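You operate a simulated robot arm through the tools that you are given. There is no shell and no other tool. Be economical: measure what you need, move in short steps, check, and stop when the job is done.

You run a simulated two-armed robot. Do the job below in one go: nothing can be reset, and whatever is moved stays where it is left.

JOB
Swap the sieve with blue handle for the clean fine one, then run the white box marked east.
Fine: full sieve on a free seat; put the orange lamp out before the run; no more grit gets past; the other white boxes stay full. Set down upright: what you pick out.

It is judged by the outcome, as a careful person would: the job done as asked, and still so three seconds after it is handed in. It fails if anything else is knocked over, pushed out of place, dropped, spilled or broken.

ROBOT AND FRAMES
Two 7-joint arms with fingered hands on one trunk, on a base that drives. Base frame: it is fixed to the floor where the robot stands at the start and does not move with it; the origin is under the middle of the robot, x ahead of it, y to its left, z up; the surface under the hand at the start is at about z = 780. Readings come in mm, degrees, newtons and seconds.
The left shoulder is at the start at [55, 158, 1143], the right one opposite. With the tool pointing down near the work surface each hand reaches from about 400 to 840 mm from the robot's upright axis, wherever it stands, measured 20 degrees to its own side. Places, roughly: button of box marked east [600, -200, 1200]; grey button marked lamp off [500, 300, 900]; orange lamp marked grit through [500, 400, 900]; seat five of the tall steel stand [300, -400, 800]; seat four of the tall steel stand [300, -200, 800]; seat one of the tall steel stand [300, 300, 800]; seat six of the tall steel stand [300, -500, 800]; seat three of the tall steel stand [300, 0, 800]; seat two of the tall steel stand [300, 200, 800]; tall steel stand [500, -100, 700]; well three of the gutter [500, 100, 900]; white box marked east [600, -200, 1300]; white box marked north [600, -500, 1300]; white box marked south [600, 0, 1300]; white box marked west [600, 200, 1300]. Payload 4 kg a hand.
The TCP of each hand is the grasp point between the finger pads, 30 mm short of the fingertips. In the tool frame z runs along the fingers and y along their closing line. The gripper opens to 104 mm. The gripper's body begins 35 mm behind the TCP. The gripper is a hand of 4 fingers: y runs from the thumb to the fingers, the wrist lies at [-15, -104, -178] in the tool frame.
Orientation is that of the tool frame in the base frame, as a unit quaternion [x, y, z, w]. With the fingers straight down and the wrist toward the robot, the tool's x, y and z point along [0, 1, 0], [1, 0, 0] and [0, 0, -1] of the base frame.

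CONTROLS
- The arms move only by the tool drive_tool. It takes "left_deltas", "right_deltas" or both (then of equal length, played together; a hand with none holds still); each is text: rows parted by semicolons, each of 6 numbers parted by spaces: the shift along the base's x, y, z in mm, then the turn, a rotation vector about the base's x, y, z in degrees. In form: x y z ax ay az; .... A call has 1 to 20 rows; each row shifts and turns the commanded pose from where the row before left it. Each row takes 0.2 s and may step no farther than 50 mm and 8.6 degrees from the row before; otherwise, the whole call is refused. A pose out of reach is approached as far as the arm can. The call stops where the force on the tool passes 40 N (or 10 N more than at its start, if that is more) or the arm is blocked; 0.2 s more then pass. In this call time passes only in rows, and 0.2 s behind the last. The reply holds the time, the measured pose of the TCP, the force on the tool along the base axes, the opening and the grip force, in the units named above and with some noise, with the torque about the TCP (base axes, N m) and any sound that the robot's microphone picked up, and new pictures: "pictures" is both (left out), scene, wrist or none (wrist: the cameras of the hands that moved).
- Cameras (640 x 400 px; columns grow to the right, rows downward): "scene" is now at [147, 1.9, 1342.4]; the picture's right is [-0.17, -0.98, 0.00], its down [-0.41, 0.07, -0.91] and it looks along [0.89, -0.16, -0.42] (base axes); focal length 214 px, centre (320, 200). "left" rides on the left gripper at [-61, -92, -130] in its tool frame; the picture's right is [-0.81, -0.28, 0.52], its down [0.53, -0.71, 0.46] and it looks along [0.24, 0.64, 0.73] (tool axes); focal length 275 px, centre (320, 200). "right" rides on the right gripper at [61, -92, -131] in its tool frame; the picture's right is [-0.81, 0.28, -0.52], its down [-0.53, -0.71, 0.46] and it looks along [-0.24, 0.64, 0.72] (tool axes); focal length 275 px, centre (320, 200). There is no depth. A picture from a camera that has moved, and an enlarged one, comes with that camera's place and axes in the base frame and with its lens. The place of the scene camera against the robot may be out by one fixed shift of up to 25 mm in any direction.
- slide_trunk(by): slides the trunk up (or, below 0, down) by that many mm; the arms and the scene camera ride with it, the base frame stays. It gives what a move gives, with no picture.
- drive_base(legs): drives the robot by 1 to 6 legs, each [ahead, turn to the left] in mm and degrees, along the robot's own axes; the way and the turn of a leg run together, so that a leg with both is an arc; at most 1500 mm and 180 degrees a leg. The arms and the cameras ride along, it lands a little off, and it stops where it bumps. It gives what a move gives, and a new picture of the scene camera.
- curl_fingers(index, middle, ring, thumb_bend, thumb_turn, hand): sets how far each is bent, from 0 (flat) to 1 (curled in); at 0.3 the hand is open as for a grip, at 0.7 the pads meet at the TCP. One left out holds its place. A second passes; each finger stops where it meets its share of the squeeze, and holds until it gets a number again. It is the only way to open and close the hand. It gives what a move gives, with no picture; readings hold the bend of each and the force on the fingers (four entries, about 0 where the hand has none), thumb and palm. thumb_turn goes from beside the hand (0) to across from the fingers (1), as for a grip.
- head_to(pan, tilt): turns the head with the scene camera to pan (to the left, within 80 degrees either way) and tilt (down, from -29 to 69), counted from straight ahead of the robot. It gives what a move gives, and a new picture of the scene camera.
- zoom(camera, box): a new picture of the part [left, top, right, bottom] of that camera's present view, enlarged. No time passes.
- sign_off(): hands the job in; it is judged then, once.

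Go step by step. Nothing tells you exact positions but the pictures and the camera data: compare them with the known pose of the tool, close in by small moves and look again before you grip or let go. The budget is 120 turns and 260 pictures, counting those below and the enlarged ones. Unless the task says otherwise, let go and move clear before handing in, and close with one line.

The tools are called as name(argument=value, ...) on one line, values as JSON. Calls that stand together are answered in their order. drive_tool: Moves the arms, as the interface text tells. Its arguments: {"type":"object","properties":{"left_deltas":{"type":"string"},"right_deltas":{"type":"string"},"pictures":{"type":"string","enum":["both","scene","wrist","none"]}},"required":[]} The other tools are called the same way: slide_trunk (by) slides the trunk up or down; curl_fingers (index, middle, ring, thumb_bend, thumb_turn, hand) moves the fingers one by one; drive_base (legs) drives the base; head_to (pan, tilt) turns the head that bears the scene camera; zoom (camera, box) takes an enlarged picture of a part of a camera's view; sign_off () hands the job in.

At the start:

```text
t: 0.0
left_ee_pos: [432.2, 136.0, 1374.5]
left_ee_rot: [0.706, 0.708, 0.0, 0.0]
left_force: [-0.8, -0.3, -0.3]
left_wrist_torque: [-0.03, 0.03, -0.01]
left_width: 103.6
left_gripper_force: 0.1
left_shape: jaw
left_bend: [0.3, 0.3, 0.3, 0.3, 0.98]
left_finger forces: [0.0, 0.0, 0.0, 0.0, 0.0, 0.1]
right_ee_pos: [448.3, -267.2, 1348.1]
right_ee_rot: [0.708, 0.706, -0.001, 0.001]
right_force: [-0.2, 0.1, 0.0]
right_wrist_torque: [-0.02, -0.05, 0.01]
right_width: 103.6
right_gripper_force: 0.0
right_shape: jaw
right_bend: [0.3, 0.3, 0.3, 0.3, 0.98]
right_finger forces: [0.2, 0.0, 0.0, 0.0, 0.0, 0.1]
trunk travel left (down, up): [-350.0, 157.0]
robot x, y, heading: [1.3, 1.1, -0.3]
head pan, tilt: [-10.0, 24.1]
```

scene: 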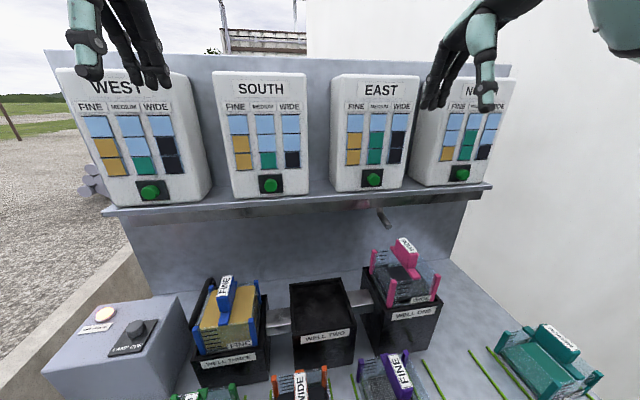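
right: 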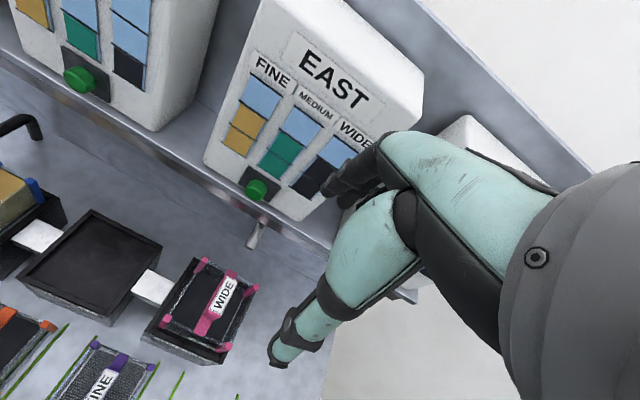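
left: 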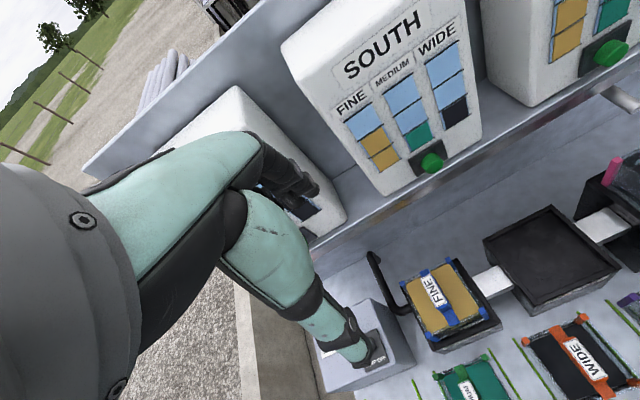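

The gutter holds a full blue FINE sieve in well three, well two looks empty, and a pink WIDE one sits in well one. I'll look down at the stand and read the labels before moving anything.

head_to(pan=0, tilt=62)

zoom(camera="right", box=[0, 180, 320, 400])

zoom(camera="left", box=[320, 200, 640, 400])

```text
t: 1.0
left_ee_pos: [415.5, 135.4, 1379.9]
left_ee_rot: [0.707, 0.707, 0.004, 0.005]
left_force: [0.1, 0.2, -0.3]
left_wrist_torque: [0.0, -0.03, 0.0]
left_width: 103.9
left_gripper_force: 0.1
left_shape: jaw
left_bend: [0.3, 0.3, 0.3, 0.3, 0.98]
left_finger forces: [0.1, 0.0, 0.1, 0.0, 0.0, 0.0]
right_ee_pos: [431.6, -269.7, 1353.0]
right_ee_rot: [0.707, 0.707, 0.004, 0.005]
right_force: [-0.6, 0.3, 0.0]
right_wrist_torque: [-0.01, 0.02, 0.02]
right_width: 104.0
right_gripper_force: 0.1
right_shape: jaw
right_bend: [0.3, 0.3, 0.3, 0.3, 0.98]
right_finger forces: [0.0, 0.0, 0.0, 0.1, 0.0, 0.0]
trunk travel left (down, up): [-350.0, 157.0]
robot x, y, heading: [0.4, 3.1, 0.0]
head pan, tilt: [0.0, 62.0]
camera scene: at [119.5, 17.9, 1289.0], right [0.0, -1.0, 0.0], down [-0.89, 0.0, -0.46], along [0.46, 0.0, -0.89], focal length 214 px, centre (320, 200)
```

scene: 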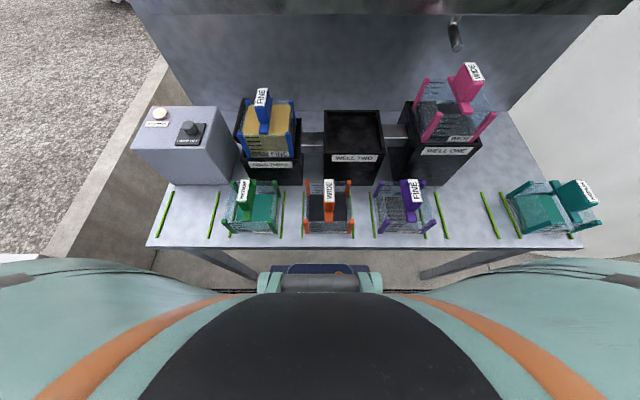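

```text
1.82 times, centred on (160, 290) of right
camera zoom: at [337.9, -207.9, 1481.6], right [0.27, -0.81, 0.52], down [-0.71, -0.53, -0.46], along [0.65, -0.25, -0.72], focal length 500 px, centre (611, 36)
```

zoom: 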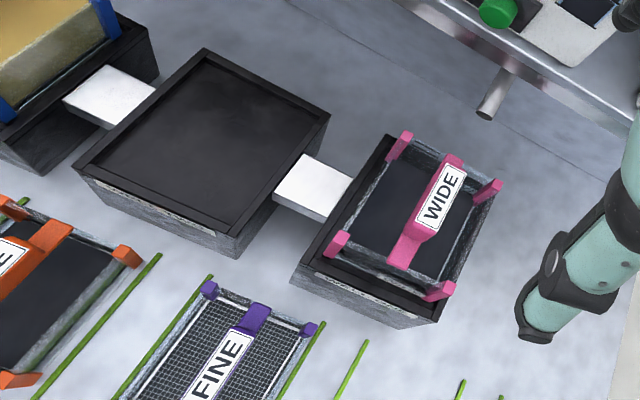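

```text
2.00 times, centred on (480, 300) of left
camera zoom: at [322.1, 76.1, 1510.5], right [-0.27, -0.81, -0.52], down [-0.71, 0.53, -0.46], along [0.65, 0.24, -0.72], focal length 551 px, centre (0, 0)
```

zoom: 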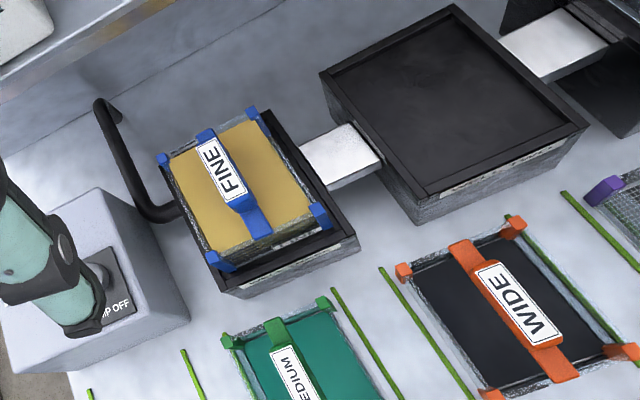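

The stand carries a green MEDIUM, an orange WIDE, a purple FINE and a teal MEDIUM sieve. I'll zoom in to see which are full and where the free seats are.

zoom(camera="scene", box=[140, 80, 320, 250])

zoom(camera="scene", box=[290, 50, 450, 250])

zoom(camera="scene", box=[430, 130, 620, 250])

```text
2.35 times, centred on (230, 165) of scene
camera zoom: at [119.5, 17.9, 1289.0], right [0.0, -1.0, 0.0], down [-0.89, 0.0, -0.46], along [0.46, 0.0, -0.89], focal length 505 px, centre (532, 282)
```

zoom: 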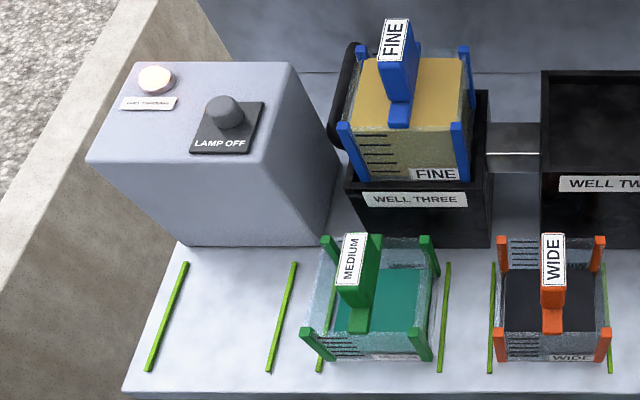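

```text
2.00 times, centred on (370, 150) of scene
camera zoom: at [119.5, 17.9, 1289.0], right [0.0, -1.0, 0.0], down [-0.89, 0.0, -0.46], along [0.46, 0.0, -0.89], focal length 429 px, centre (220, 300)
```

zoom: 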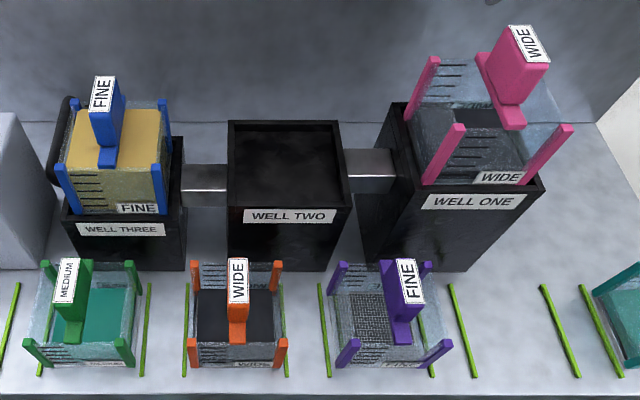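

```text
3.33 times, centred on (525, 190) of scene
camera zoom: at [119.5, 17.9, 1289.0], right [0.0, -1.0, 0.0], down [-0.89, 0.0, -0.46], along [0.46, 0.0, -0.89], focal length 715 px, centre (-363, 233)
```

zoom: 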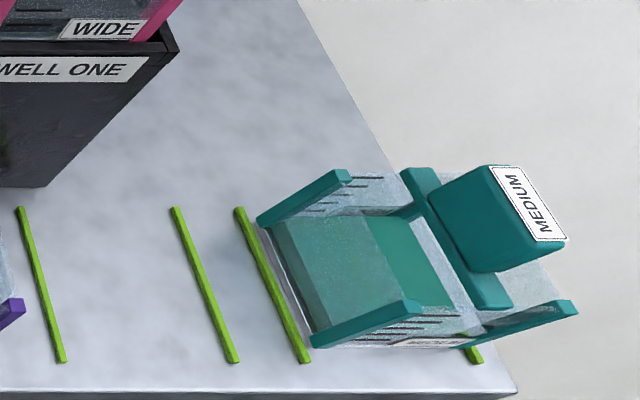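

Seats one and five look free; the green, orange and teal sieves seem to hold some grit. I'll read the box windows and inspect well two.

head_to(pan=-10, tilt=20)

zoom(camera="right", box=[200, 0, 440, 220])

zoom(camera="scene", box=[320, 60, 540, 200])

zoom(camera="scene", box=[160, 210, 460, 400])

```text
t: 2.1
left_ee_pos: [416.0, 135.3, 1380.6]
left_ee_rot: [0.707, 0.707, 0.004, 0.004]
left_force: [0.5, 0.7, -0.4]
left_wrist_torque: [0.03, -0.03, -0.02]
left_width: 104.0
left_gripper_force: 0.1
left_shape: jaw
left_bend: [0.3, 0.3, 0.3, 0.3, 0.98]
left_finger forces: [0.1, 0.0, 0.0, 0.0, 0.1, 0.1]
right_ee_pos: [431.5, -268.7, 1353.2]
right_ee_rot: [0.708, 0.707, 0.004, 0.005]
right_force: [0.1, -0.4, 0.6]
right_wrist_torque: [0.01, 0.0, 0.02]
right_width: 104.0
right_gripper_force: 0.0
right_shape: jaw
right_bend: [0.3, 0.3, 0.3, 0.3, 0.98]
right_finger forces: [0.0, 0.1, 0.0, 0.0, 0.0, 0.0]
trunk travel left (down, up): [-350.0, 157.0]
robot x, y, heading: [0.0, -1.7, 0.2]
head pan, tilt: [-10.0, 20.0]
camera scene: at [147.6, 1.7, 1349.0], right [-0.17, -0.98, 0.0], down [-0.35, 0.06, -0.93], along [0.92, -0.16, -0.35], focal length 214 px, centre (320, 200)
```

scene: 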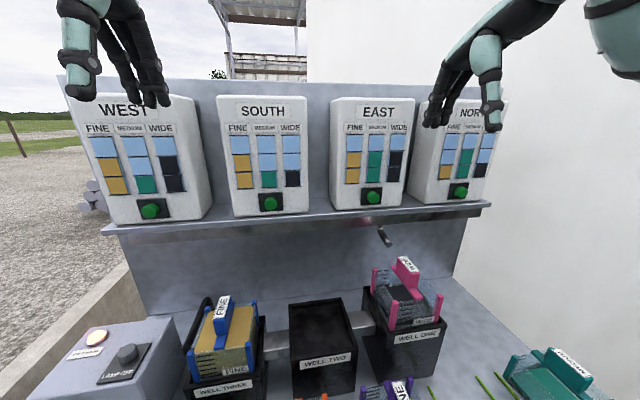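

```text
1.82 times, centred on (320, 110) of right
camera zoom: at [338.0, -207.9, 1481.6], right [0.27, -0.81, 0.52], down [-0.71, -0.53, -0.46], along [0.65, -0.25, -0.72], focal length 500 px, centre (320, 364)
```

zoom: 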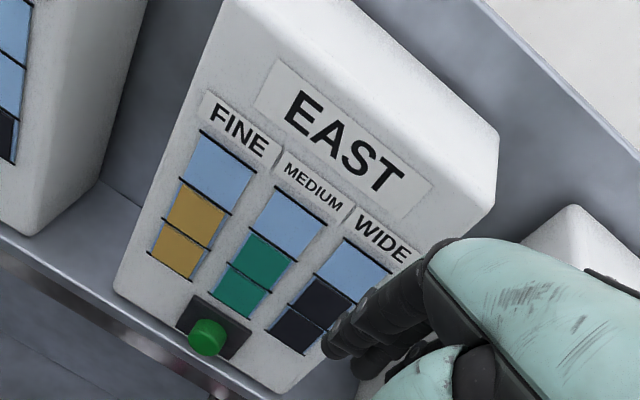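

```text
2.86 times, centred on (430, 130) of scene
camera zoom: at [147.6, 1.7, 1349.0], right [-0.17, -0.98, 0.0], down [-0.35, 0.06, -0.93], along [0.92, -0.16, -0.35], focal length 613 px, centre (6, 400)
```

zoom: 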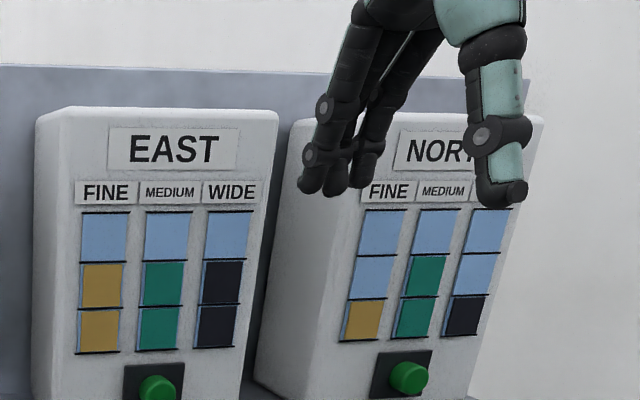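

```text
2.11 times, centred on (310, 305) of scene
camera zoom: at [147.6, 1.7, 1349.0], right [-0.17, -0.98, 0.0], down [-0.35, 0.06, -0.93], along [0.92, -0.16, -0.35], focal length 452 px, centre (341, -21)
```

zoom: 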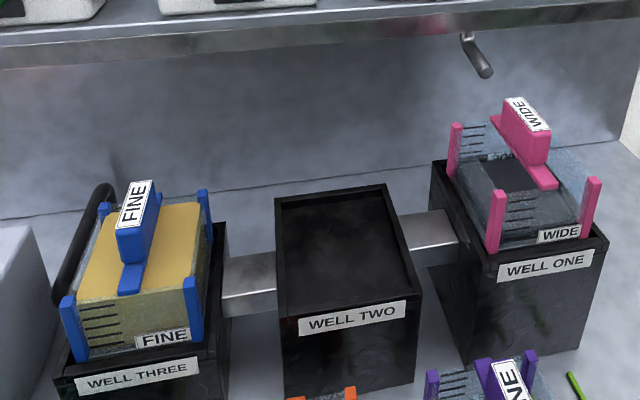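

East holds two units each of fine, medium and wide grit, so I need to know how full the well-one sieve is, and whether empty well two matters. I'll back the base off a little for working room and take closer looks.

drive_base(legs=[[-120, 0]])

drive_tool(left_deltas="0 0 -50 0 0 0; 0 0 -50 0 0 0; 0 0 -50 0 0 0; 0 0 -50 0 0 0; 0 0 -40 0 0 0", right_deltas="0 0 -50 0 0 0; 0 0 -50 0 0 0; 0 0 -50 0 0 0; 0 0 -50 0 0 0; 0 0 -40 0 0 0")

```text
t: 3.4
left_ee_pos: [299.6, 133.7, 1379.6]
left_ee_rot: [0.707, 0.707, 0.003, 0.003]
left_force: [0.6, 0.3, -0.1]
left_wrist_torque: [-0.03, 0.0, 0.02]
left_width: 103.9
left_gripper_force: 0.1
left_shape: jaw
left_bend: [0.3, 0.3, 0.3, 0.3, 0.98]
left_finger forces: [0.0, 0.0, 0.0, 0.0, 0.0, 0.0]
right_ee_pos: [314.3, -268.7, 1351.2]
right_ee_rot: [0.708, 0.706, 0.003, 0.004]
right_force: [0.0, 0.2, -0.6]
right_wrist_torque: [-0.03, 0.0, 0.02]
right_width: 104.1
right_gripper_force: 0.0
right_shape: jaw
right_bend: [0.3, 0.3, 0.3, 0.3, 0.98]
right_finger forces: [0.0, 0.1, 0.0, 0.1, 0.0, 0.1]
trunk travel left (down, up): [-350.0, 157.0]
robot x, y, heading: [-121.1, 1.9, 0.0]
head pan, tilt: [-10.0, 20.0]
camera scene: at [30.4, 1.4, 1348.5], right [-0.18, -0.98, 0.0], down [-0.35, 0.06, -0.93], along [0.92, -0.17, -0.36], focal length 214 px, centre (320, 200)
```

scene: 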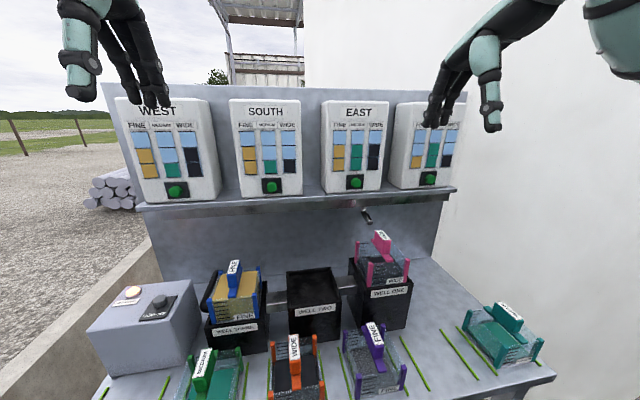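

```text
t: 4.6
left_ee_pos: [280.6, 136.3, 1143.8]
left_ee_rot: [0.708, 0.706, 0.009, 0.007]
left_force: [0.6, 0.0, -0.9]
left_wrist_torque: [0.01, 0.02, -0.02]
left_width: 103.8
left_gripper_force: 0.1
left_shape: jaw
left_bend: [0.3, 0.3, 0.3, 0.3, 0.98]
left_finger forces: [0.0, 0.0, 0.1, 0.0, 0.0, 0.0]
right_ee_pos: [294.6, -269.0, 1117.5]
right_ee_rot: [0.709, 0.705, 0.007, 0.008]
right_force: [-0.8, 0.2, -0.3]
right_wrist_torque: [-0.03, 0.01, -0.01]
right_width: 103.8
right_gripper_force: 0.0
right_shape: jaw
right_bend: [0.3, 0.3, 0.3, 0.3, 0.97]
right_finger forces: [0.0, 0.0, 0.0, 0.0, 0.1, 0.0]
trunk travel left (down, up): [-350.0, 157.0]
robot x, y, heading: [-122.2, -0.5, 0.1]
head pan, tilt: [-10.0, 20.0]
camera scene: at [28.7, 1.7, 1348.7], right [-0.18, -0.98, 0.0], down [-0.35, 0.06, -0.93], along [0.92, -0.17, -0.36], focal length 214 px, centre (320, 200)
camera right: at [200.5, -207.8, 1244.2], right [0.26, -0.81, 0.53], down [-0.71, -0.53, -0.47], along [0.66, -0.25, -0.71], focal length 275 px, centre (320, 200)
camera left: at [185.3, 75.9, 1273.0], right [-0.26, -0.81, -0.52], down [-0.7, 0.53, -0.47], along [0.66, 0.24, -0.71], focal length 275 px, centre (320, 200)
```

scene: 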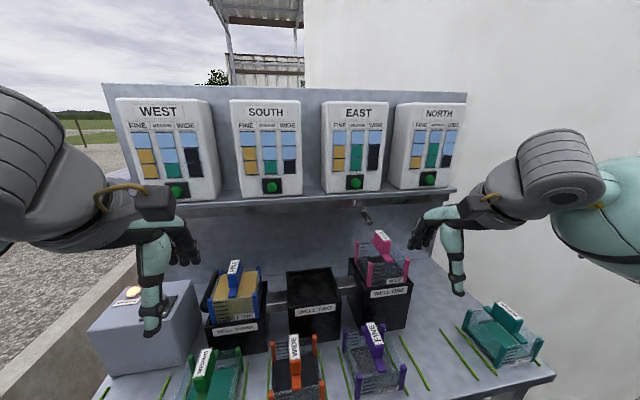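
right: 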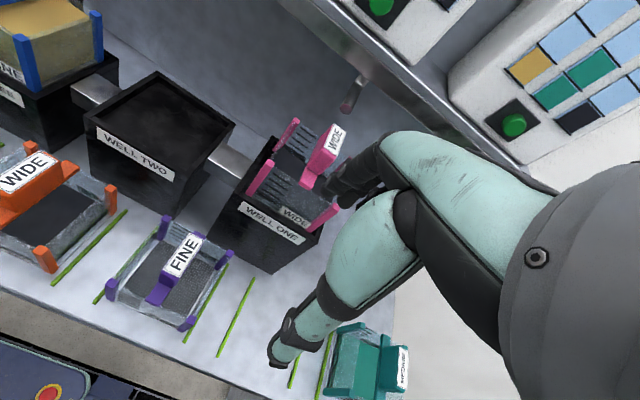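
left: 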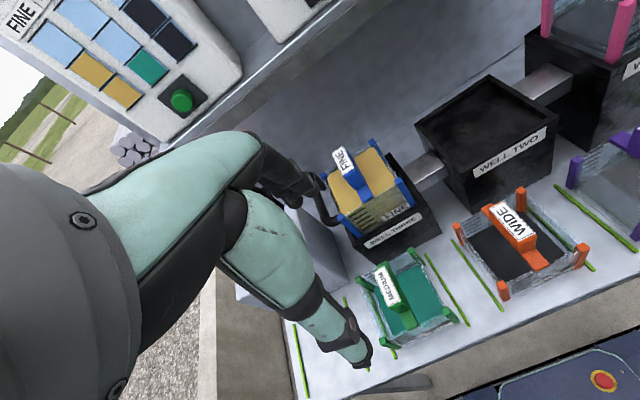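

Well two really seems empty. I'll zoom on the sieve levels, using the wrist cameras.

zoom(camera="right", box=[70, 60, 350, 280])

zoom(camera="left", box=[310, 130, 590, 340])

zoom(camera="scene", box=[330, 220, 430, 300])

zoom(camera="scene", box=[170, 310, 420, 400])

```text
1.82 times, centred on (210, 170) of right
camera zoom: at [200.5, -207.8, 1244.2], right [0.26, -0.81, 0.53], down [-0.71, -0.53, -0.47], along [0.66, -0.25, -0.71], focal length 500 px, centre (520, 254)
```

zoom: 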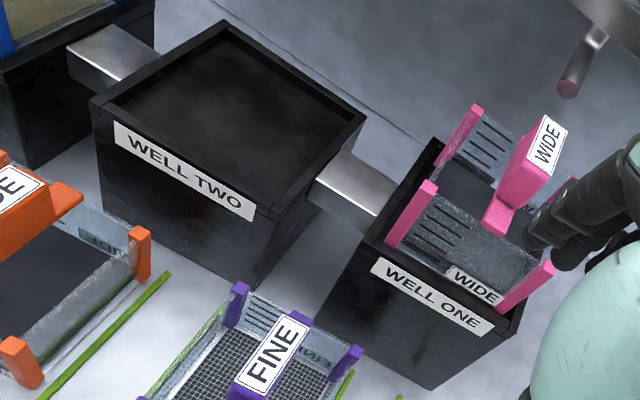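

```text
1.90 times, centred on (450, 235) of left
camera zoom: at [185.3, 75.9, 1273.0], right [-0.26, -0.81, -0.52], down [-0.7, 0.53, -0.47], along [0.66, 0.24, -0.71], focal length 524 px, centre (72, 133)
```

zoom: 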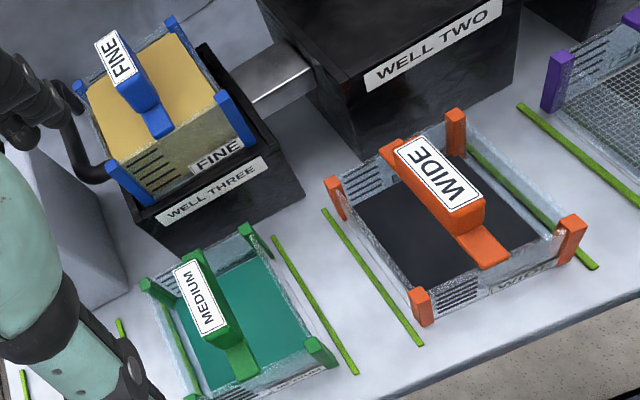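

```text
5.00 times, centred on (380, 260) of scene
camera zoom: at [28.7, 1.7, 1348.7], right [-0.18, -0.98, 0.0], down [-0.35, 0.06, -0.93], along [0.92, -0.17, -0.36], focal length 1072 px, centre (20, -100)
```

zoom: 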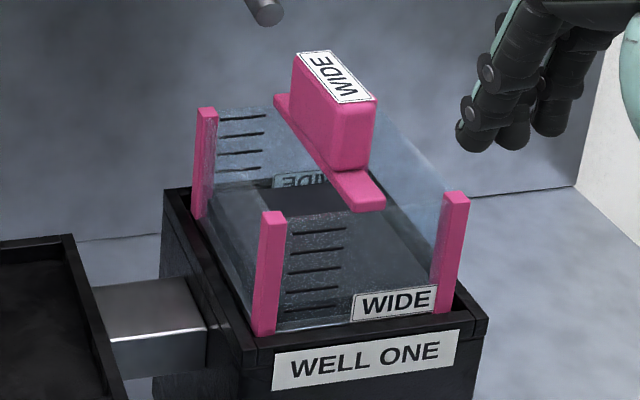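

```text
2.56 times, centred on (295, 355) of scene
camera zoom: at [28.7, 1.7, 1348.7], right [-0.18, -0.98, 0.0], down [-0.35, 0.06, -0.93], along [0.92, -0.17, -0.36], focal length 549 px, centre (384, -197)
```

zoom: 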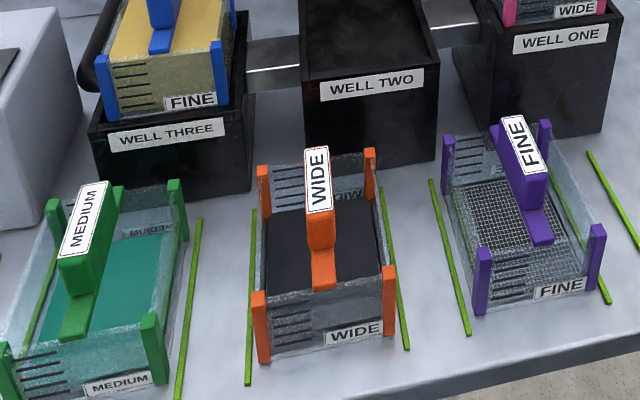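

The pink sieve's level is still unclear, so I'll bring the right wrist camera nearer it, staying clear.

drive_tool(right_deltas="45 0 0 0 0 0; 45 -20 0 0 0 0; 20 -30 0 0 0 0; 0 -30 40 0 0 0; 0 0 40 0 0 0", pictures="wrist")

zoom(camera="right", box=[160, 150, 400, 330])

```text
t: 5.8
left_ee_pos: [279.5, 137.4, 1144.9]
left_ee_rot: [0.707, 0.707, 0.009, 0.008]
left_force: [-0.5, 0.0, -0.1]
left_wrist_torque: [-0.04, 0.04, 0.0]
left_width: 103.8
left_gripper_force: 0.1
left_shape: jaw
left_bend: [0.3, 0.3, 0.3, 0.3, 0.98]
left_finger forces: [0.0, 0.1, 0.0, 0.0, 0.0, 0.1]
right_ee_pos: [404.9, -348.2, 1197.4]
right_ee_rot: [0.709, 0.705, 0.007, 0.01]
right_force: [-0.2, 0.4, 0.3]
right_wrist_torque: [-0.02, -0.01, 0.0]
right_width: 104.1
right_gripper_force: 0.1
right_shape: jaw
right_bend: [0.3, 0.3, 0.3, 0.3, 0.97]
right_finger forces: [0.0, 0.1, 0.0, 0.0, 0.0, 0.0]
trunk travel left (down, up): [-350.0, 157.0]
robot x, y, heading: [-121.6, -2.5, -0.3]
head pan, tilt: [-10.0, 20.0]
camera right: at [309.8, -286.9, 1324.9], right [0.26, -0.81, 0.53], down [-0.7, -0.53, -0.47], along [0.66, -0.25, -0.71], focal length 275 px, centre (320, 200)
```

right: 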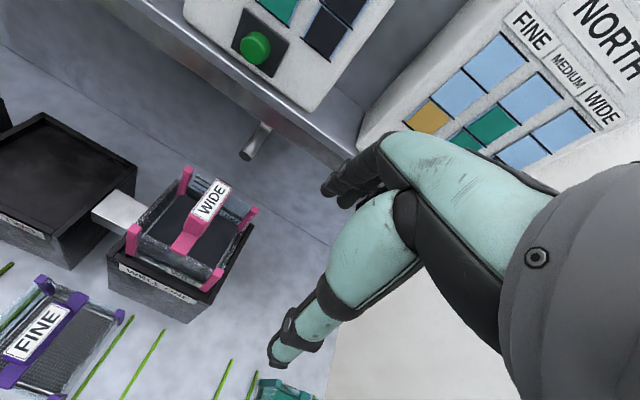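

```text
2.22 times, centred on (280, 240) of right
camera zoom: at [309.8, -286.9, 1324.9], right [0.26, -0.81, 0.53], down [-0.7, -0.53, -0.47], along [0.66, -0.25, -0.71], focal length 612 px, centre (409, 111)
```

zoom: 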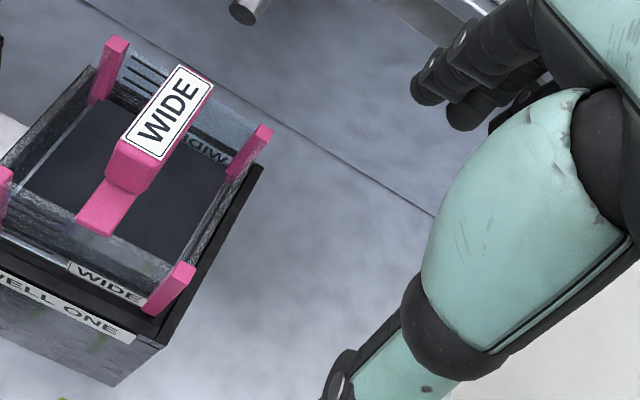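

zoom(camera="right", box=[120, 155, 280, 290])

zoom(camera="right", box=[0, 260, 140, 400])

zoom(camera="scene", box=[340, 225, 420, 290])

```text
2.96 times, centred on (200, 222) of right
camera zoom: at [309.8, -286.9, 1324.9], right [0.26, -0.81, 0.53], down [-0.7, -0.53, -0.47], along [0.66, -0.25, -0.71], focal length 816 px, centre (676, 133)
```

zoom: 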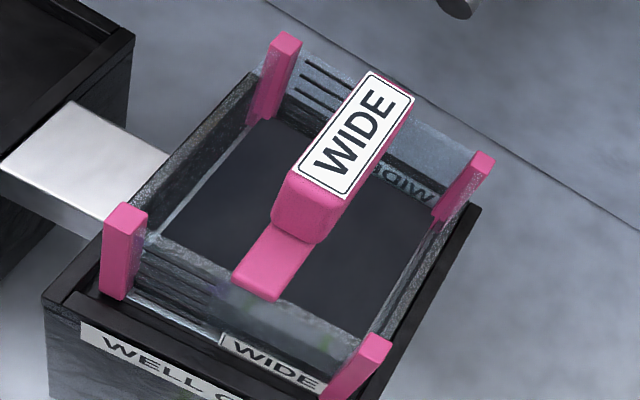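

```text
2.86 times, centred on (70, 330) of right
camera zoom: at [309.8, -286.9, 1324.9], right [0.26, -0.81, 0.53], down [-0.7, -0.53, -0.47], along [0.66, -0.25, -0.71], focal length 786 px, centre (1034, -171)
```

zoom: 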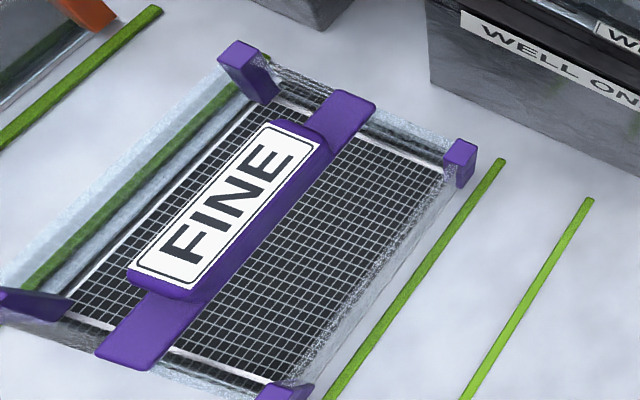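

```text
6.15 times, centred on (380, 258) of scene
camera zoom: at [26.7, 2.5, 1349.0], right [-0.18, -0.98, 0.0], down [-0.35, 0.06, -0.94], along [0.92, -0.17, -0.35], focal length 1320 px, centre (-49, -154)
```

zoom: 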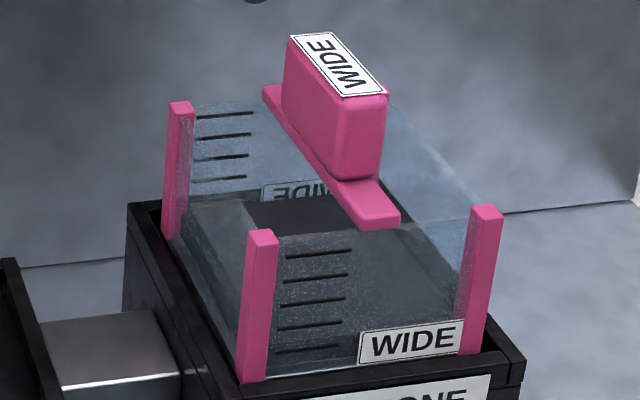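

From pairs of views I place the blue handle's top at about (477, 110, 1000) and the purple one's at about (327, -191, 895). The shelf edge is near x 597, z 1118. In the pink sieve the grit stands low, so it has room, and a clean fine sieve has room for fine plus medium. I'll turn the left hand so that it closes across the blue handle.

drive_tool(left_deltas="0 0 0 0 0 -8.2; 0 0 0 0 0 -8.2; 0 0 0 0 0 -8.2; 0 0 0 0 0 -8.2; 0 0 0 0 0 -8.2; 0 0 0 0 0 -8.2; 0 0 0 0 0 -8.2; 0 0 0 0 0 -8.2; 20 0 0 0 0 -8.2; 30 0 0 0 0 -8.2; 30 0 0 0 0 -8.2")

head_to(pan=5, tilt=35)

```text
t: 8.2
left_ee_pos: [357.8, 133.4, 1142.8]
left_ee_rot: [1.0, -0.003, -0.001, 0.012]
left_force: [0.7, 0.0, 0.4]
left_wrist_torque: [-0.02, 0.0, 0.01]
left_width: 103.8
left_gripper_force: 0.0
left_shape: jaw
left_bend: [0.3, 0.3, 0.3, 0.3, 0.98]
left_finger forces: [0.0, 0.0, 0.1, 0.0, 0.0, 0.1]
right_ee_pos: [406.2, -349.5, 1195.6]
right_ee_rot: [0.708, 0.706, 0.007, 0.009]
right_force: [0.6, 0.0, 0.8]
right_wrist_torque: [0.01, 0.02, -0.01]
right_width: 104.3
right_gripper_force: 0.2
right_shape: jaw
right_bend: [0.3, 0.3, 0.3, 0.3, 0.97]
right_finger forces: [0.0, 0.0, 0.0, 0.0, 0.1, 0.0]
trunk travel left (down, up): [-350.0, 157.0]
robot x, y, heading: [-122.4, 0.4, -0.3]
head pan, tilt: [-10.0, 20.0]
camera scene: at [27.8, 0.8, 1348.8], right [-0.18, -0.98, 0.0], down [-0.35, 0.06, -0.93], along [0.92, -0.16, -0.36], focal length 214 px, centre (320, 200)
camera left: at [298.0, 230.4, 1272.4], right [-0.81, 0.27, -0.52], down [0.54, 0.7, -0.47], along [0.24, -0.66, -0.71], focal length 275 px, centre (320, 200)
```

scene: 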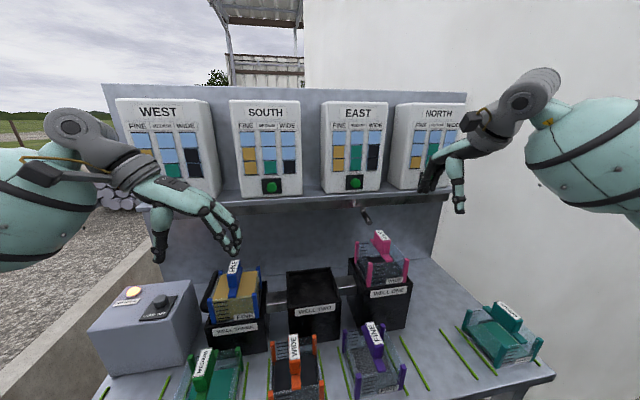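
left: 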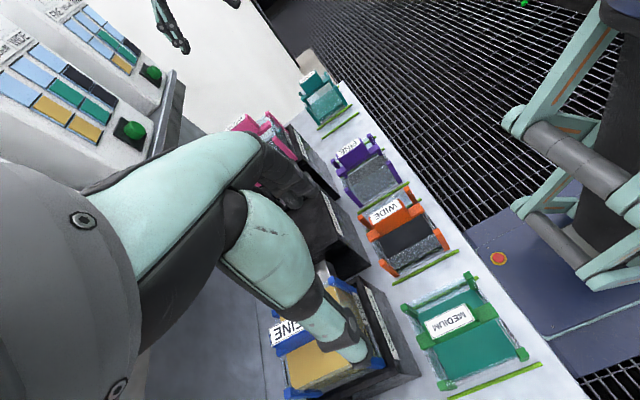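

```text
t: 9.0
left_ee_pos: [357.0, 134.5, 1143.9]
left_ee_rot: [1.0, -0.002, 0.0, 0.013]
left_force: [-0.1, -0.1, -0.6]
left_wrist_torque: [-0.04, -0.01, -0.02]
left_width: 103.9
left_gripper_force: 0.0
left_shape: jaw
left_bend: [0.3, 0.3, 0.3, 0.3, 0.98]
left_finger forces: [0.0, 0.0, 0.0, 0.0, 0.0, 0.0]
right_ee_pos: [405.7, -349.5, 1195.4]
right_ee_rot: [0.708, 0.706, 0.008, 0.01]
right_force: [0.3, 0.3, -0.4]
right_wrist_torque: [0.0, 0.0, 0.0]
right_width: 103.9
right_gripper_force: 0.0
right_shape: jaw
right_bend: [0.3, 0.3, 0.3, 0.3, 0.97]
right_finger forces: [0.0, 0.0, 0.1, 0.0, 0.1, 0.0]
trunk travel left (down, up): [-350.0, 157.0]
robot x, y, heading: [-122.0, 1.4, -0.1]
head pan, tilt: [5.0, 35.0]
camera scene: at [22.1, 25.6, 1325.3], right [0.08, -1.0, 0.0], down [-0.58, -0.05, -0.81], along [0.81, 0.07, -0.58], focal length 214 px, centre (320, 200)
```

scene: 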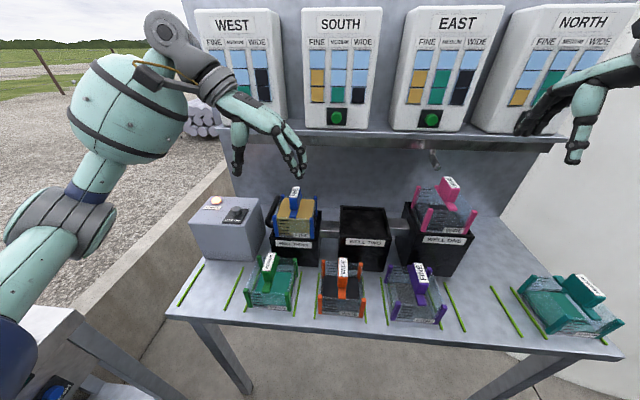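

The hand has turned and the second view puts the blue handle at about (480, 116, 1000). I'll go above it and look.

drive_tool(left_deltas="40 -6 0 0 0 0; 40 -6 0 0 0 0; 42 -6 0 0 0 0; 0 0 -35 0 0 0; 0 0 -30 0 0 0")

zoom(camera="left", box=[200, 160, 480, 400])

zoom(camera="scene", box=[220, 120, 380, 260])

```text
t: 10.2
left_ee_pos: [481.6, 117.5, 1078.8]
left_ee_rot: [1.0, -0.003, 0.0, 0.012]
left_force: [-0.3, -0.2, 0.5]
left_wrist_torque: [0.02, 0.01, 0.02]
left_width: 104.0
left_gripper_force: 0.1
left_shape: jaw
left_bend: [0.3, 0.3, 0.3, 0.3, 0.98]
left_finger forces: [0.0, 0.0, 0.0, 0.0, 0.1, 0.0]
right_ee_pos: [405.3, -348.7, 1196.6]
right_ee_rot: [0.708, 0.706, 0.007, 0.01]
right_force: [0.4, 0.9, 0.3]
right_wrist_torque: [-0.01, -0.02, 0.01]
right_width: 104.2
right_gripper_force: 0.0
right_shape: jaw
right_bend: [0.3, 0.3, 0.3, 0.3, 0.97]
right_finger forces: [0.1, 0.0, 0.0, 0.0, 0.0, 0.0]
trunk travel left (down, up): [-350.0, 157.0]
robot x, y, heading: [-122.8, -0.7, -0.1]
head pan, tilt: [5.0, 35.0]
camera scene: at [22.8, 25.5, 1325.1], right [0.08, -1.0, 0.0], down [-0.58, -0.05, -0.81], along [0.81, 0.07, -0.58], focal length 214 px, centre (320, 200)
camera left: at [419.6, 214.0, 1207.2], right [-0.81, 0.27, -0.52], down [0.54, 0.7, -0.47], along [0.24, -0.66, -0.71], focal length 275 px, centre (320, 200)
```

scene: 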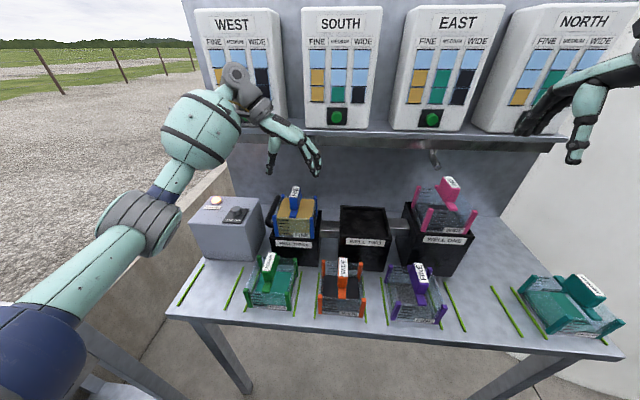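
left: 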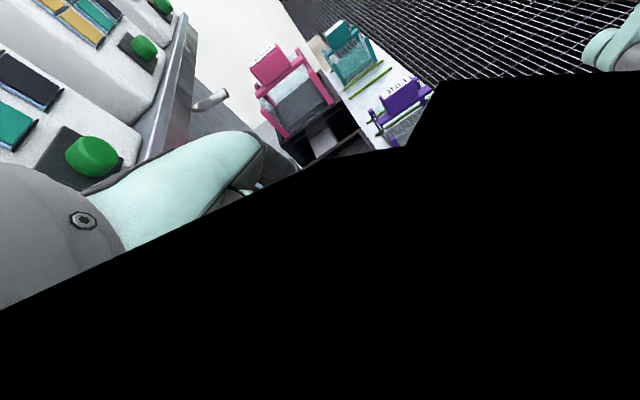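

```text
1.67 times, centred on (340, 280) of left
camera zoom: at [419.6, 214.0, 1207.2], right [-0.81, 0.27, -0.52], down [0.54, 0.7, -0.47], along [0.24, -0.66, -0.71], focal length 459 px, centre (287, 67)
```

zoom: 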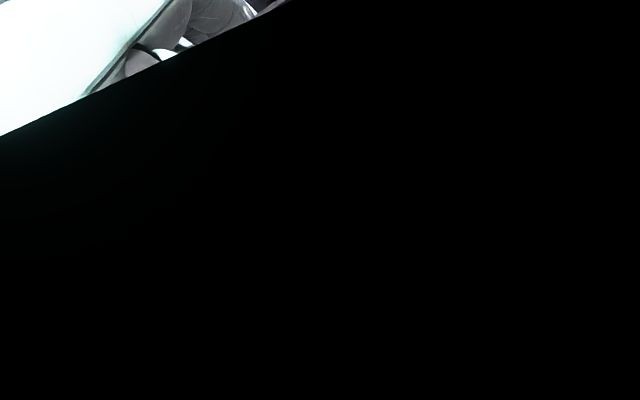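

```text
2.86 times, centred on (300, 190) of scene
camera zoom: at [22.8, 25.5, 1325.1], right [0.08, -1.0, 0.0], down [-0.58, -0.05, -0.81], along [0.81, 0.07, -0.58], focal length 613 px, centre (377, 229)
```

zoom: 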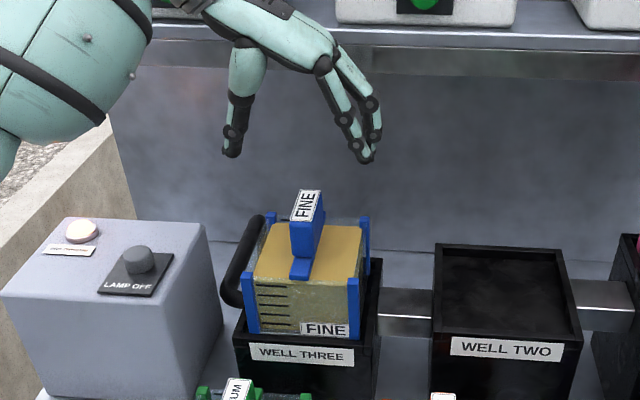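

Corrected scene camera and TCP agree: handle top centre near (483, 118, 1000), block about 55 long and 40 high. I'll narrow the hand somewhat and descend with force checks.

curl_fingers(hand="left", index=0.42, middle=0.42, ring=0.42, thumb_bend=0.42)

drive_tool(left_deltas="0 0 -25 0 0 0; 0 0 -20 0 0 0; 0 0 -15 0 0 0", pictures="scene")

zoom(camera="scene", box=[240, 120, 360, 260])

```text
t: 11.2
left_ee_pos: [480.9, 116.9, 1078.7]
left_ee_rot: [1.0, -0.003, 0.001, 0.012]
left_force: [0.2, 0.3, -0.3]
left_wrist_torque: [-0.01, -0.03, -0.03]
left_width: 73.3
left_gripper_force: 0.1
left_shape: fingers
left_bend: [0.42, 0.42, 0.42, 0.42, 0.98]
left_finger forces: [0.0, 0.0, 0.0, 0.1, 0.0, 0.1]
right_ee_pos: [403.3, -347.8, 1195.7]
right_ee_rot: [0.709, 0.706, 0.008, 0.01]
right_force: [0.0, -0.8, 0.0]
right_wrist_torque: [0.02, -0.05, -0.03]
right_width: 104.3
right_gripper_force: 0.1
right_shape: jaw
right_bend: [0.3, 0.3, 0.3, 0.3, 0.97]
right_finger forces: [0.0, 0.0, 0.0, 0.0, 0.0, 0.0]
trunk travel left (down, up): [-350.0, 157.0]
robot x, y, heading: [-121.0, -0.8, -0.0]
head pan, tilt: [5.0, 35.0]
```

```text
t: 12.0
left_ee_pos: [481.1, 118.2, 1017.2]
left_ee_rot: [1.0, -0.002, -0.001, 0.013]
left_force: [0.1, 0.5, -1.7]
left_wrist_torque: [-0.04, 0.0, 0.01]
left_width: 73.1
left_gripper_force: 0.1
left_shape: fingers
left_bend: [0.42, 0.42, 0.42, 0.42, 0.98]
left_finger forces: [0.0, 0.1, 0.1, 0.1, 0.0, 0.0]
right_ee_pos: [405.6, -349.4, 1195.5]
right_ee_rot: [0.708, 0.706, 0.007, 0.01]
right_force: [-0.4, -0.6, 0.0]
right_wrist_torque: [-0.01, -0.04, 0.04]
right_width: 104.3
right_gripper_force: 0.1
right_shape: jaw
right_bend: [0.3, 0.3, 0.3, 0.3, 0.97]
right_finger forces: [0.1, 0.0, 0.0, 0.0, 0.1, 0.0]
trunk travel left (down, up): [-350.0, 157.0]
robot x, y, heading: [-125.2, -1.1, 0.0]
head pan, tilt: [5.0, 35.0]
camera scene: at [22.5, 25.5, 1325.2], right [0.08, -1.0, 0.0], down [-0.58, -0.05, -0.81], along [0.81, 0.07, -0.58], focal length 214 px, centre (320, 200)
```

scene: 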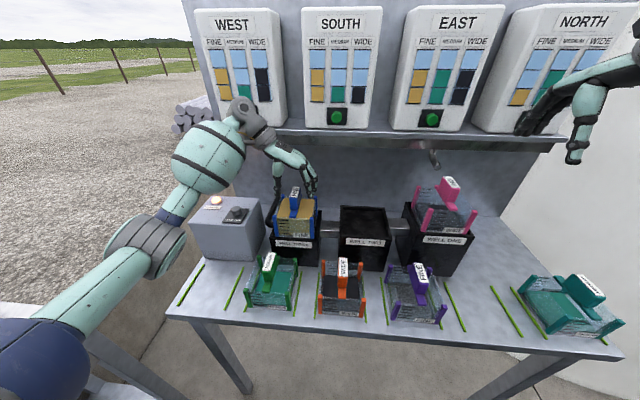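

```text
2.86 times, centred on (300, 190) of scene
camera zoom: at [22.5, 25.5, 1325.2], right [0.08, -1.0, 0.0], down [-0.58, -0.05, -0.81], along [0.81, 0.07, -0.58], focal length 613 px, centre (377, 229)
```

zoom: 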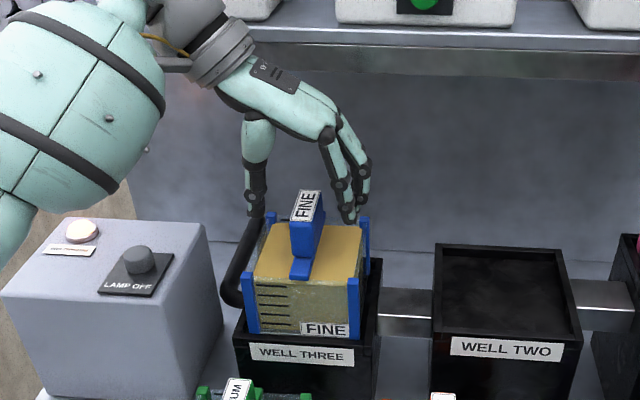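

The thumb would come down near the left wall, so I'll narrow the hand more before going down.

curl_fingers(hand="left", index=0.48, middle=0.48, ring=0.48, thumb_bend=0.5)

drive_tool(left_deltas="1 -3 0 0 0 0; 0 0 -10 0 0 0; 0 0 -8 0 0 0", pictures="wrist")

zoom(camera="scene", box=[260, 160, 340, 230])

```text
t: 13.0
left_ee_pos: [481.1, 117.4, 1019.1]
left_ee_rot: [1.0, -0.003, 0.0, 0.012]
left_force: [0.0, -0.4, -0.5]
left_wrist_torque: [-0.01, 0.01, 0.05]
left_width: 55.3
left_gripper_force: 0.0
left_shape: fingers
left_bend: [0.48, 0.48, 0.48, 0.5, 0.98]
left_finger forces: [0.1, 0.0, 0.0, 0.0, 0.0, 0.0]
right_ee_pos: [404.5, -348.4, 1196.2]
right_ee_rot: [0.708, 0.706, 0.007, 0.01]
right_force: [0.4, 0.5, 0.1]
right_wrist_torque: [0.0, -0.01, 0.01]
right_width: 104.0
right_gripper_force: 0.0
right_shape: jaw
right_bend: [0.3, 0.3, 0.3, 0.3, 0.97]
right_finger forces: [0.0, 0.0, 0.1, 0.0, 0.0, 0.0]
trunk travel left (down, up): [-350.0, 157.0]
robot x, y, heading: [-121.2, 2.0, 0.2]
head pan, tilt: [5.0, 35.0]
```

```text
t: 13.8
left_ee_pos: [481.7, 113.7, 1001.8]
left_ee_rot: [1.0, -0.003, -0.001, 0.012]
left_force: [0.4, 0.2, 0.0]
left_wrist_torque: [-0.01, 0.04, -0.02]
left_width: 55.5
left_gripper_force: 0.1
left_shape: fingers
left_bend: [0.48, 0.48, 0.48, 0.5, 0.98]
left_finger forces: [0.0, 0.1, 0.0, 0.0, 0.0, 0.1]
right_ee_pos: [405.5, -348.6, 1196.1]
right_ee_rot: [0.708, 0.706, 0.008, 0.009]
right_force: [-0.2, 0.2, 0.2]
right_wrist_torque: [-0.02, 0.0, -0.02]
right_width: 104.2
right_gripper_force: 0.1
right_shape: jaw
right_bend: [0.3, 0.3, 0.3, 0.3, 0.97]
right_finger forces: [0.0, 0.1, 0.1, 0.1, 0.0, 0.0]
trunk travel left (down, up): [-350.0, 157.0]
robot x, y, heading: [-122.4, 3.0, -0.2]
head pan, tilt: [5.0, 35.0]
camera left: at [420.3, 210.9, 1130.5], right [-0.81, 0.27, -0.52], down [0.54, 0.7, -0.47], along [0.24, -0.66, -0.71], focal length 275 px, centre (320, 200)
```

left: 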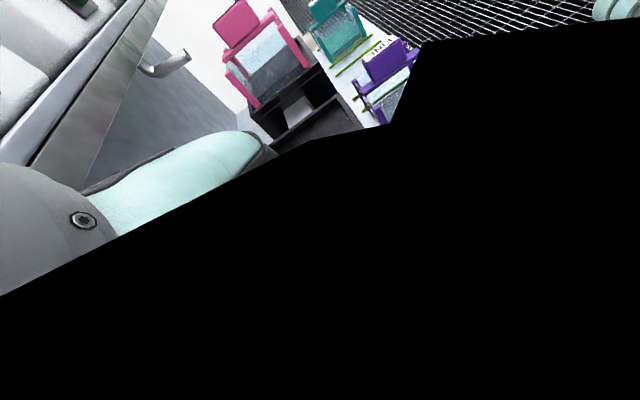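

```text
5.71 times, centred on (300, 195) of scene
camera zoom: at [22.5, 25.4, 1325.2], right [0.08, -1.0, 0.0], down [-0.58, -0.05, -0.81], along [0.81, 0.07, -0.58], focal length 1226 px, centre (434, 229)
```

zoom: 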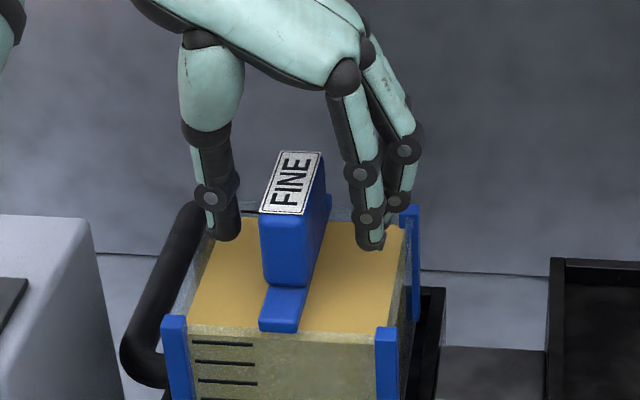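

The fingers straddle the blue block centrally. I'll lower 12 mm and close.

drive_tool(left_deltas="0 0 -6 0 0 0; 0 0 -6 0 0 0", pictures="none")

curl_fingers(hand="left", index=0.7, middle=0.7, ring=0.7, thumb_bend=0.7)

zoom(camera="scene", box=[260, 160, 340, 230])

```text
t: 14.4
left_ee_pos: [482.5, 113.5, 989.5]
left_ee_rot: [1.0, -0.002, 0.0, 0.012]
left_force: [-0.9, -0.2, 0.7]
left_wrist_torque: [-0.02, -0.01, 0.03]
left_width: 55.4
left_gripper_force: 0.1
left_shape: fingers
left_bend: [0.48, 0.48, 0.48, 0.5, 0.98]
left_finger forces: [0.0, 0.1, 0.0, 0.0, 0.1, 0.0]
right_ee_pos: [405.4, -349.2, 1196.6]
right_ee_rot: [0.708, 0.706, 0.007, 0.009]
right_force: [0.1, 0.4, 0.4]
right_wrist_torque: [0.0, 0.04, -0.01]
right_width: 103.9
right_gripper_force: 0.0
right_shape: jaw
right_bend: [0.3, 0.3, 0.3, 0.3, 0.97]
right_finger forces: [0.0, 0.0, 0.0, 0.0, 0.0, 0.1]
trunk travel left (down, up): [-350.0, 157.0]
robot x, y, heading: [-118.5, -2.4, -0.2]
head pan, tilt: [5.0, 35.0]
```

```text
t: 15.4
left_ee_pos: [483.2, 114.5, 990.2]
left_ee_rot: [1.0, -0.002, 0.0, 0.012]
left_force: [0.0, -0.7, -1.0]
left_wrist_torque: [0.0, 0.04, -0.03]
left_width: 17.8
left_gripper_force: 7.6
left_shape: fingers
left_bend: [0.65, 0.67, 0.68, 0.64, 0.96]
left_finger forces: [3.6, 2.8, 1.3, 0.0, 7.2, 0.0]
right_ee_pos: [404.1, -348.9, 1195.8]
right_ee_rot: [0.708, 0.706, 0.008, 0.009]
right_force: [-0.1, 0.2, -0.1]
right_wrist_torque: [-0.03, 0.02, 0.02]
right_width: 104.1
right_gripper_force: 0.0
right_shape: jaw
right_bend: [0.3, 0.3, 0.3, 0.3, 0.97]
right_finger forces: [0.0, 0.1, 0.0, 0.0, 0.0, 0.0]
trunk travel left (down, up): [-350.0, 157.0]
robot x, y, heading: [-122.8, 0.1, 0.1]
head pan, tilt: [5.0, 35.0]
```

```text
5.71 times, centred on (300, 195) of scene
camera zoom: at [22.5, 25.3, 1325.2], right [0.08, -1.0, 0.0], down [-0.58, -0.05, -0.81], along [0.81, 0.07, -0.58], focal length 1226 px, centre (434, 229)
```

zoom: 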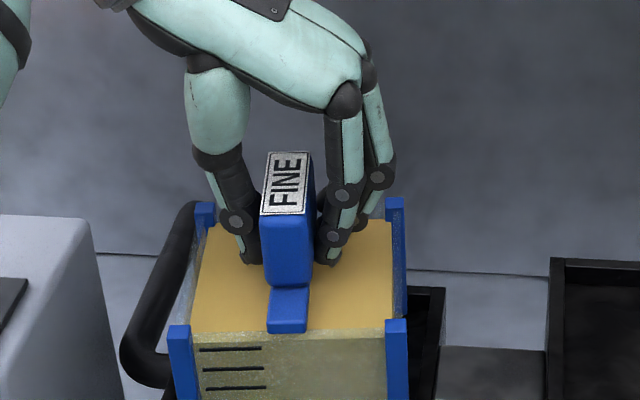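

Contact is made, but the squeeze is light; I'll command more bend for a firmer hold, then lift a little.

curl_fingers(hand="left", index=0.95, middle=0.95, ring=0.95, thumb_bend=0.95)

drive_tool(left_deltas="0 0 5 0 0 0; 0 0 5 0 0 0; 0 0 5 0 0 0", pictures="none")

zoom(camera="scene", box=[240, 150, 360, 260])

```text
t: 16.4
left_ee_pos: [481.7, 112.8, 990.3]
left_ee_rot: [1.0, -0.002, 0.0, 0.012]
left_force: [2.5, -1.0, 4.8]
left_wrist_torque: [0.34, 0.1, -0.38]
left_width: 16.0
left_gripper_force: 24.9
left_shape: fingers
left_bend: [0.75, 0.75, 0.75, 0.65, 0.95]
left_finger forces: [10.2, 7.3, 8.5, 0.0, 24.4, 0.0]
right_ee_pos: [405.0, -349.7, 1196.9]
right_ee_rot: [0.709, 0.705, 0.008, 0.009]
right_force: [-0.1, 0.1, -0.2]
right_wrist_torque: [-0.02, -0.03, 0.01]
right_width: 104.3
right_gripper_force: 0.0
right_shape: jaw
right_bend: [0.3, 0.3, 0.3, 0.3, 0.97]
right_finger forces: [0.0, 0.0, 0.0, 0.1, 0.1, 0.0]
trunk travel left (down, up): [-350.0, 157.0]
robot x, y, heading: [-122.0, 2.1, -0.0]
head pan, tilt: [5.0, 35.0]
```

```text
t: 17.2
left_ee_pos: [482.6, 114.9, 1005.3]
left_ee_rot: [1.0, -0.002, -0.002, 0.012]
left_force: [1.1, 0.1, -1.9]
left_wrist_torque: [-0.02, -0.17, -0.06]
left_width: 16.4
left_gripper_force: 24.8
left_shape: fingers
left_bend: [0.75, 0.76, 0.77, 0.67, 0.93]
left_finger forces: [13.4, 6.2, 5.2, 0.0, 24.8, 0.1]
right_ee_pos: [404.4, -348.5, 1196.3]
right_ee_rot: [0.708, 0.707, 0.008, 0.01]
right_force: [0.0, -0.9, -0.3]
right_wrist_torque: [0.01, 0.0, -0.01]
right_width: 104.2
right_gripper_force: 0.1
right_shape: jaw
right_bend: [0.3, 0.3, 0.3, 0.3, 0.97]
right_finger forces: [0.0, 0.0, 0.0, 0.1, 0.0, 0.0]
trunk travel left (down, up): [-350.0, 157.0]
robot x, y, heading: [-120.2, 0.3, 0.2]
head pan, tilt: [5.0, 35.0]
```

```text
3.64 times, centred on (300, 205) of scene
camera zoom: at [22.8, 25.6, 1325.2], right [0.08, -1.0, 0.0], down [-0.58, -0.05, -0.81], along [0.81, 0.07, -0.58], focal length 780 px, centre (393, 182)
```

zoom: 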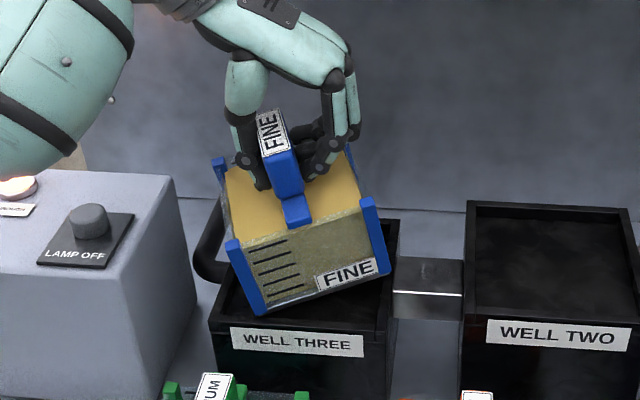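

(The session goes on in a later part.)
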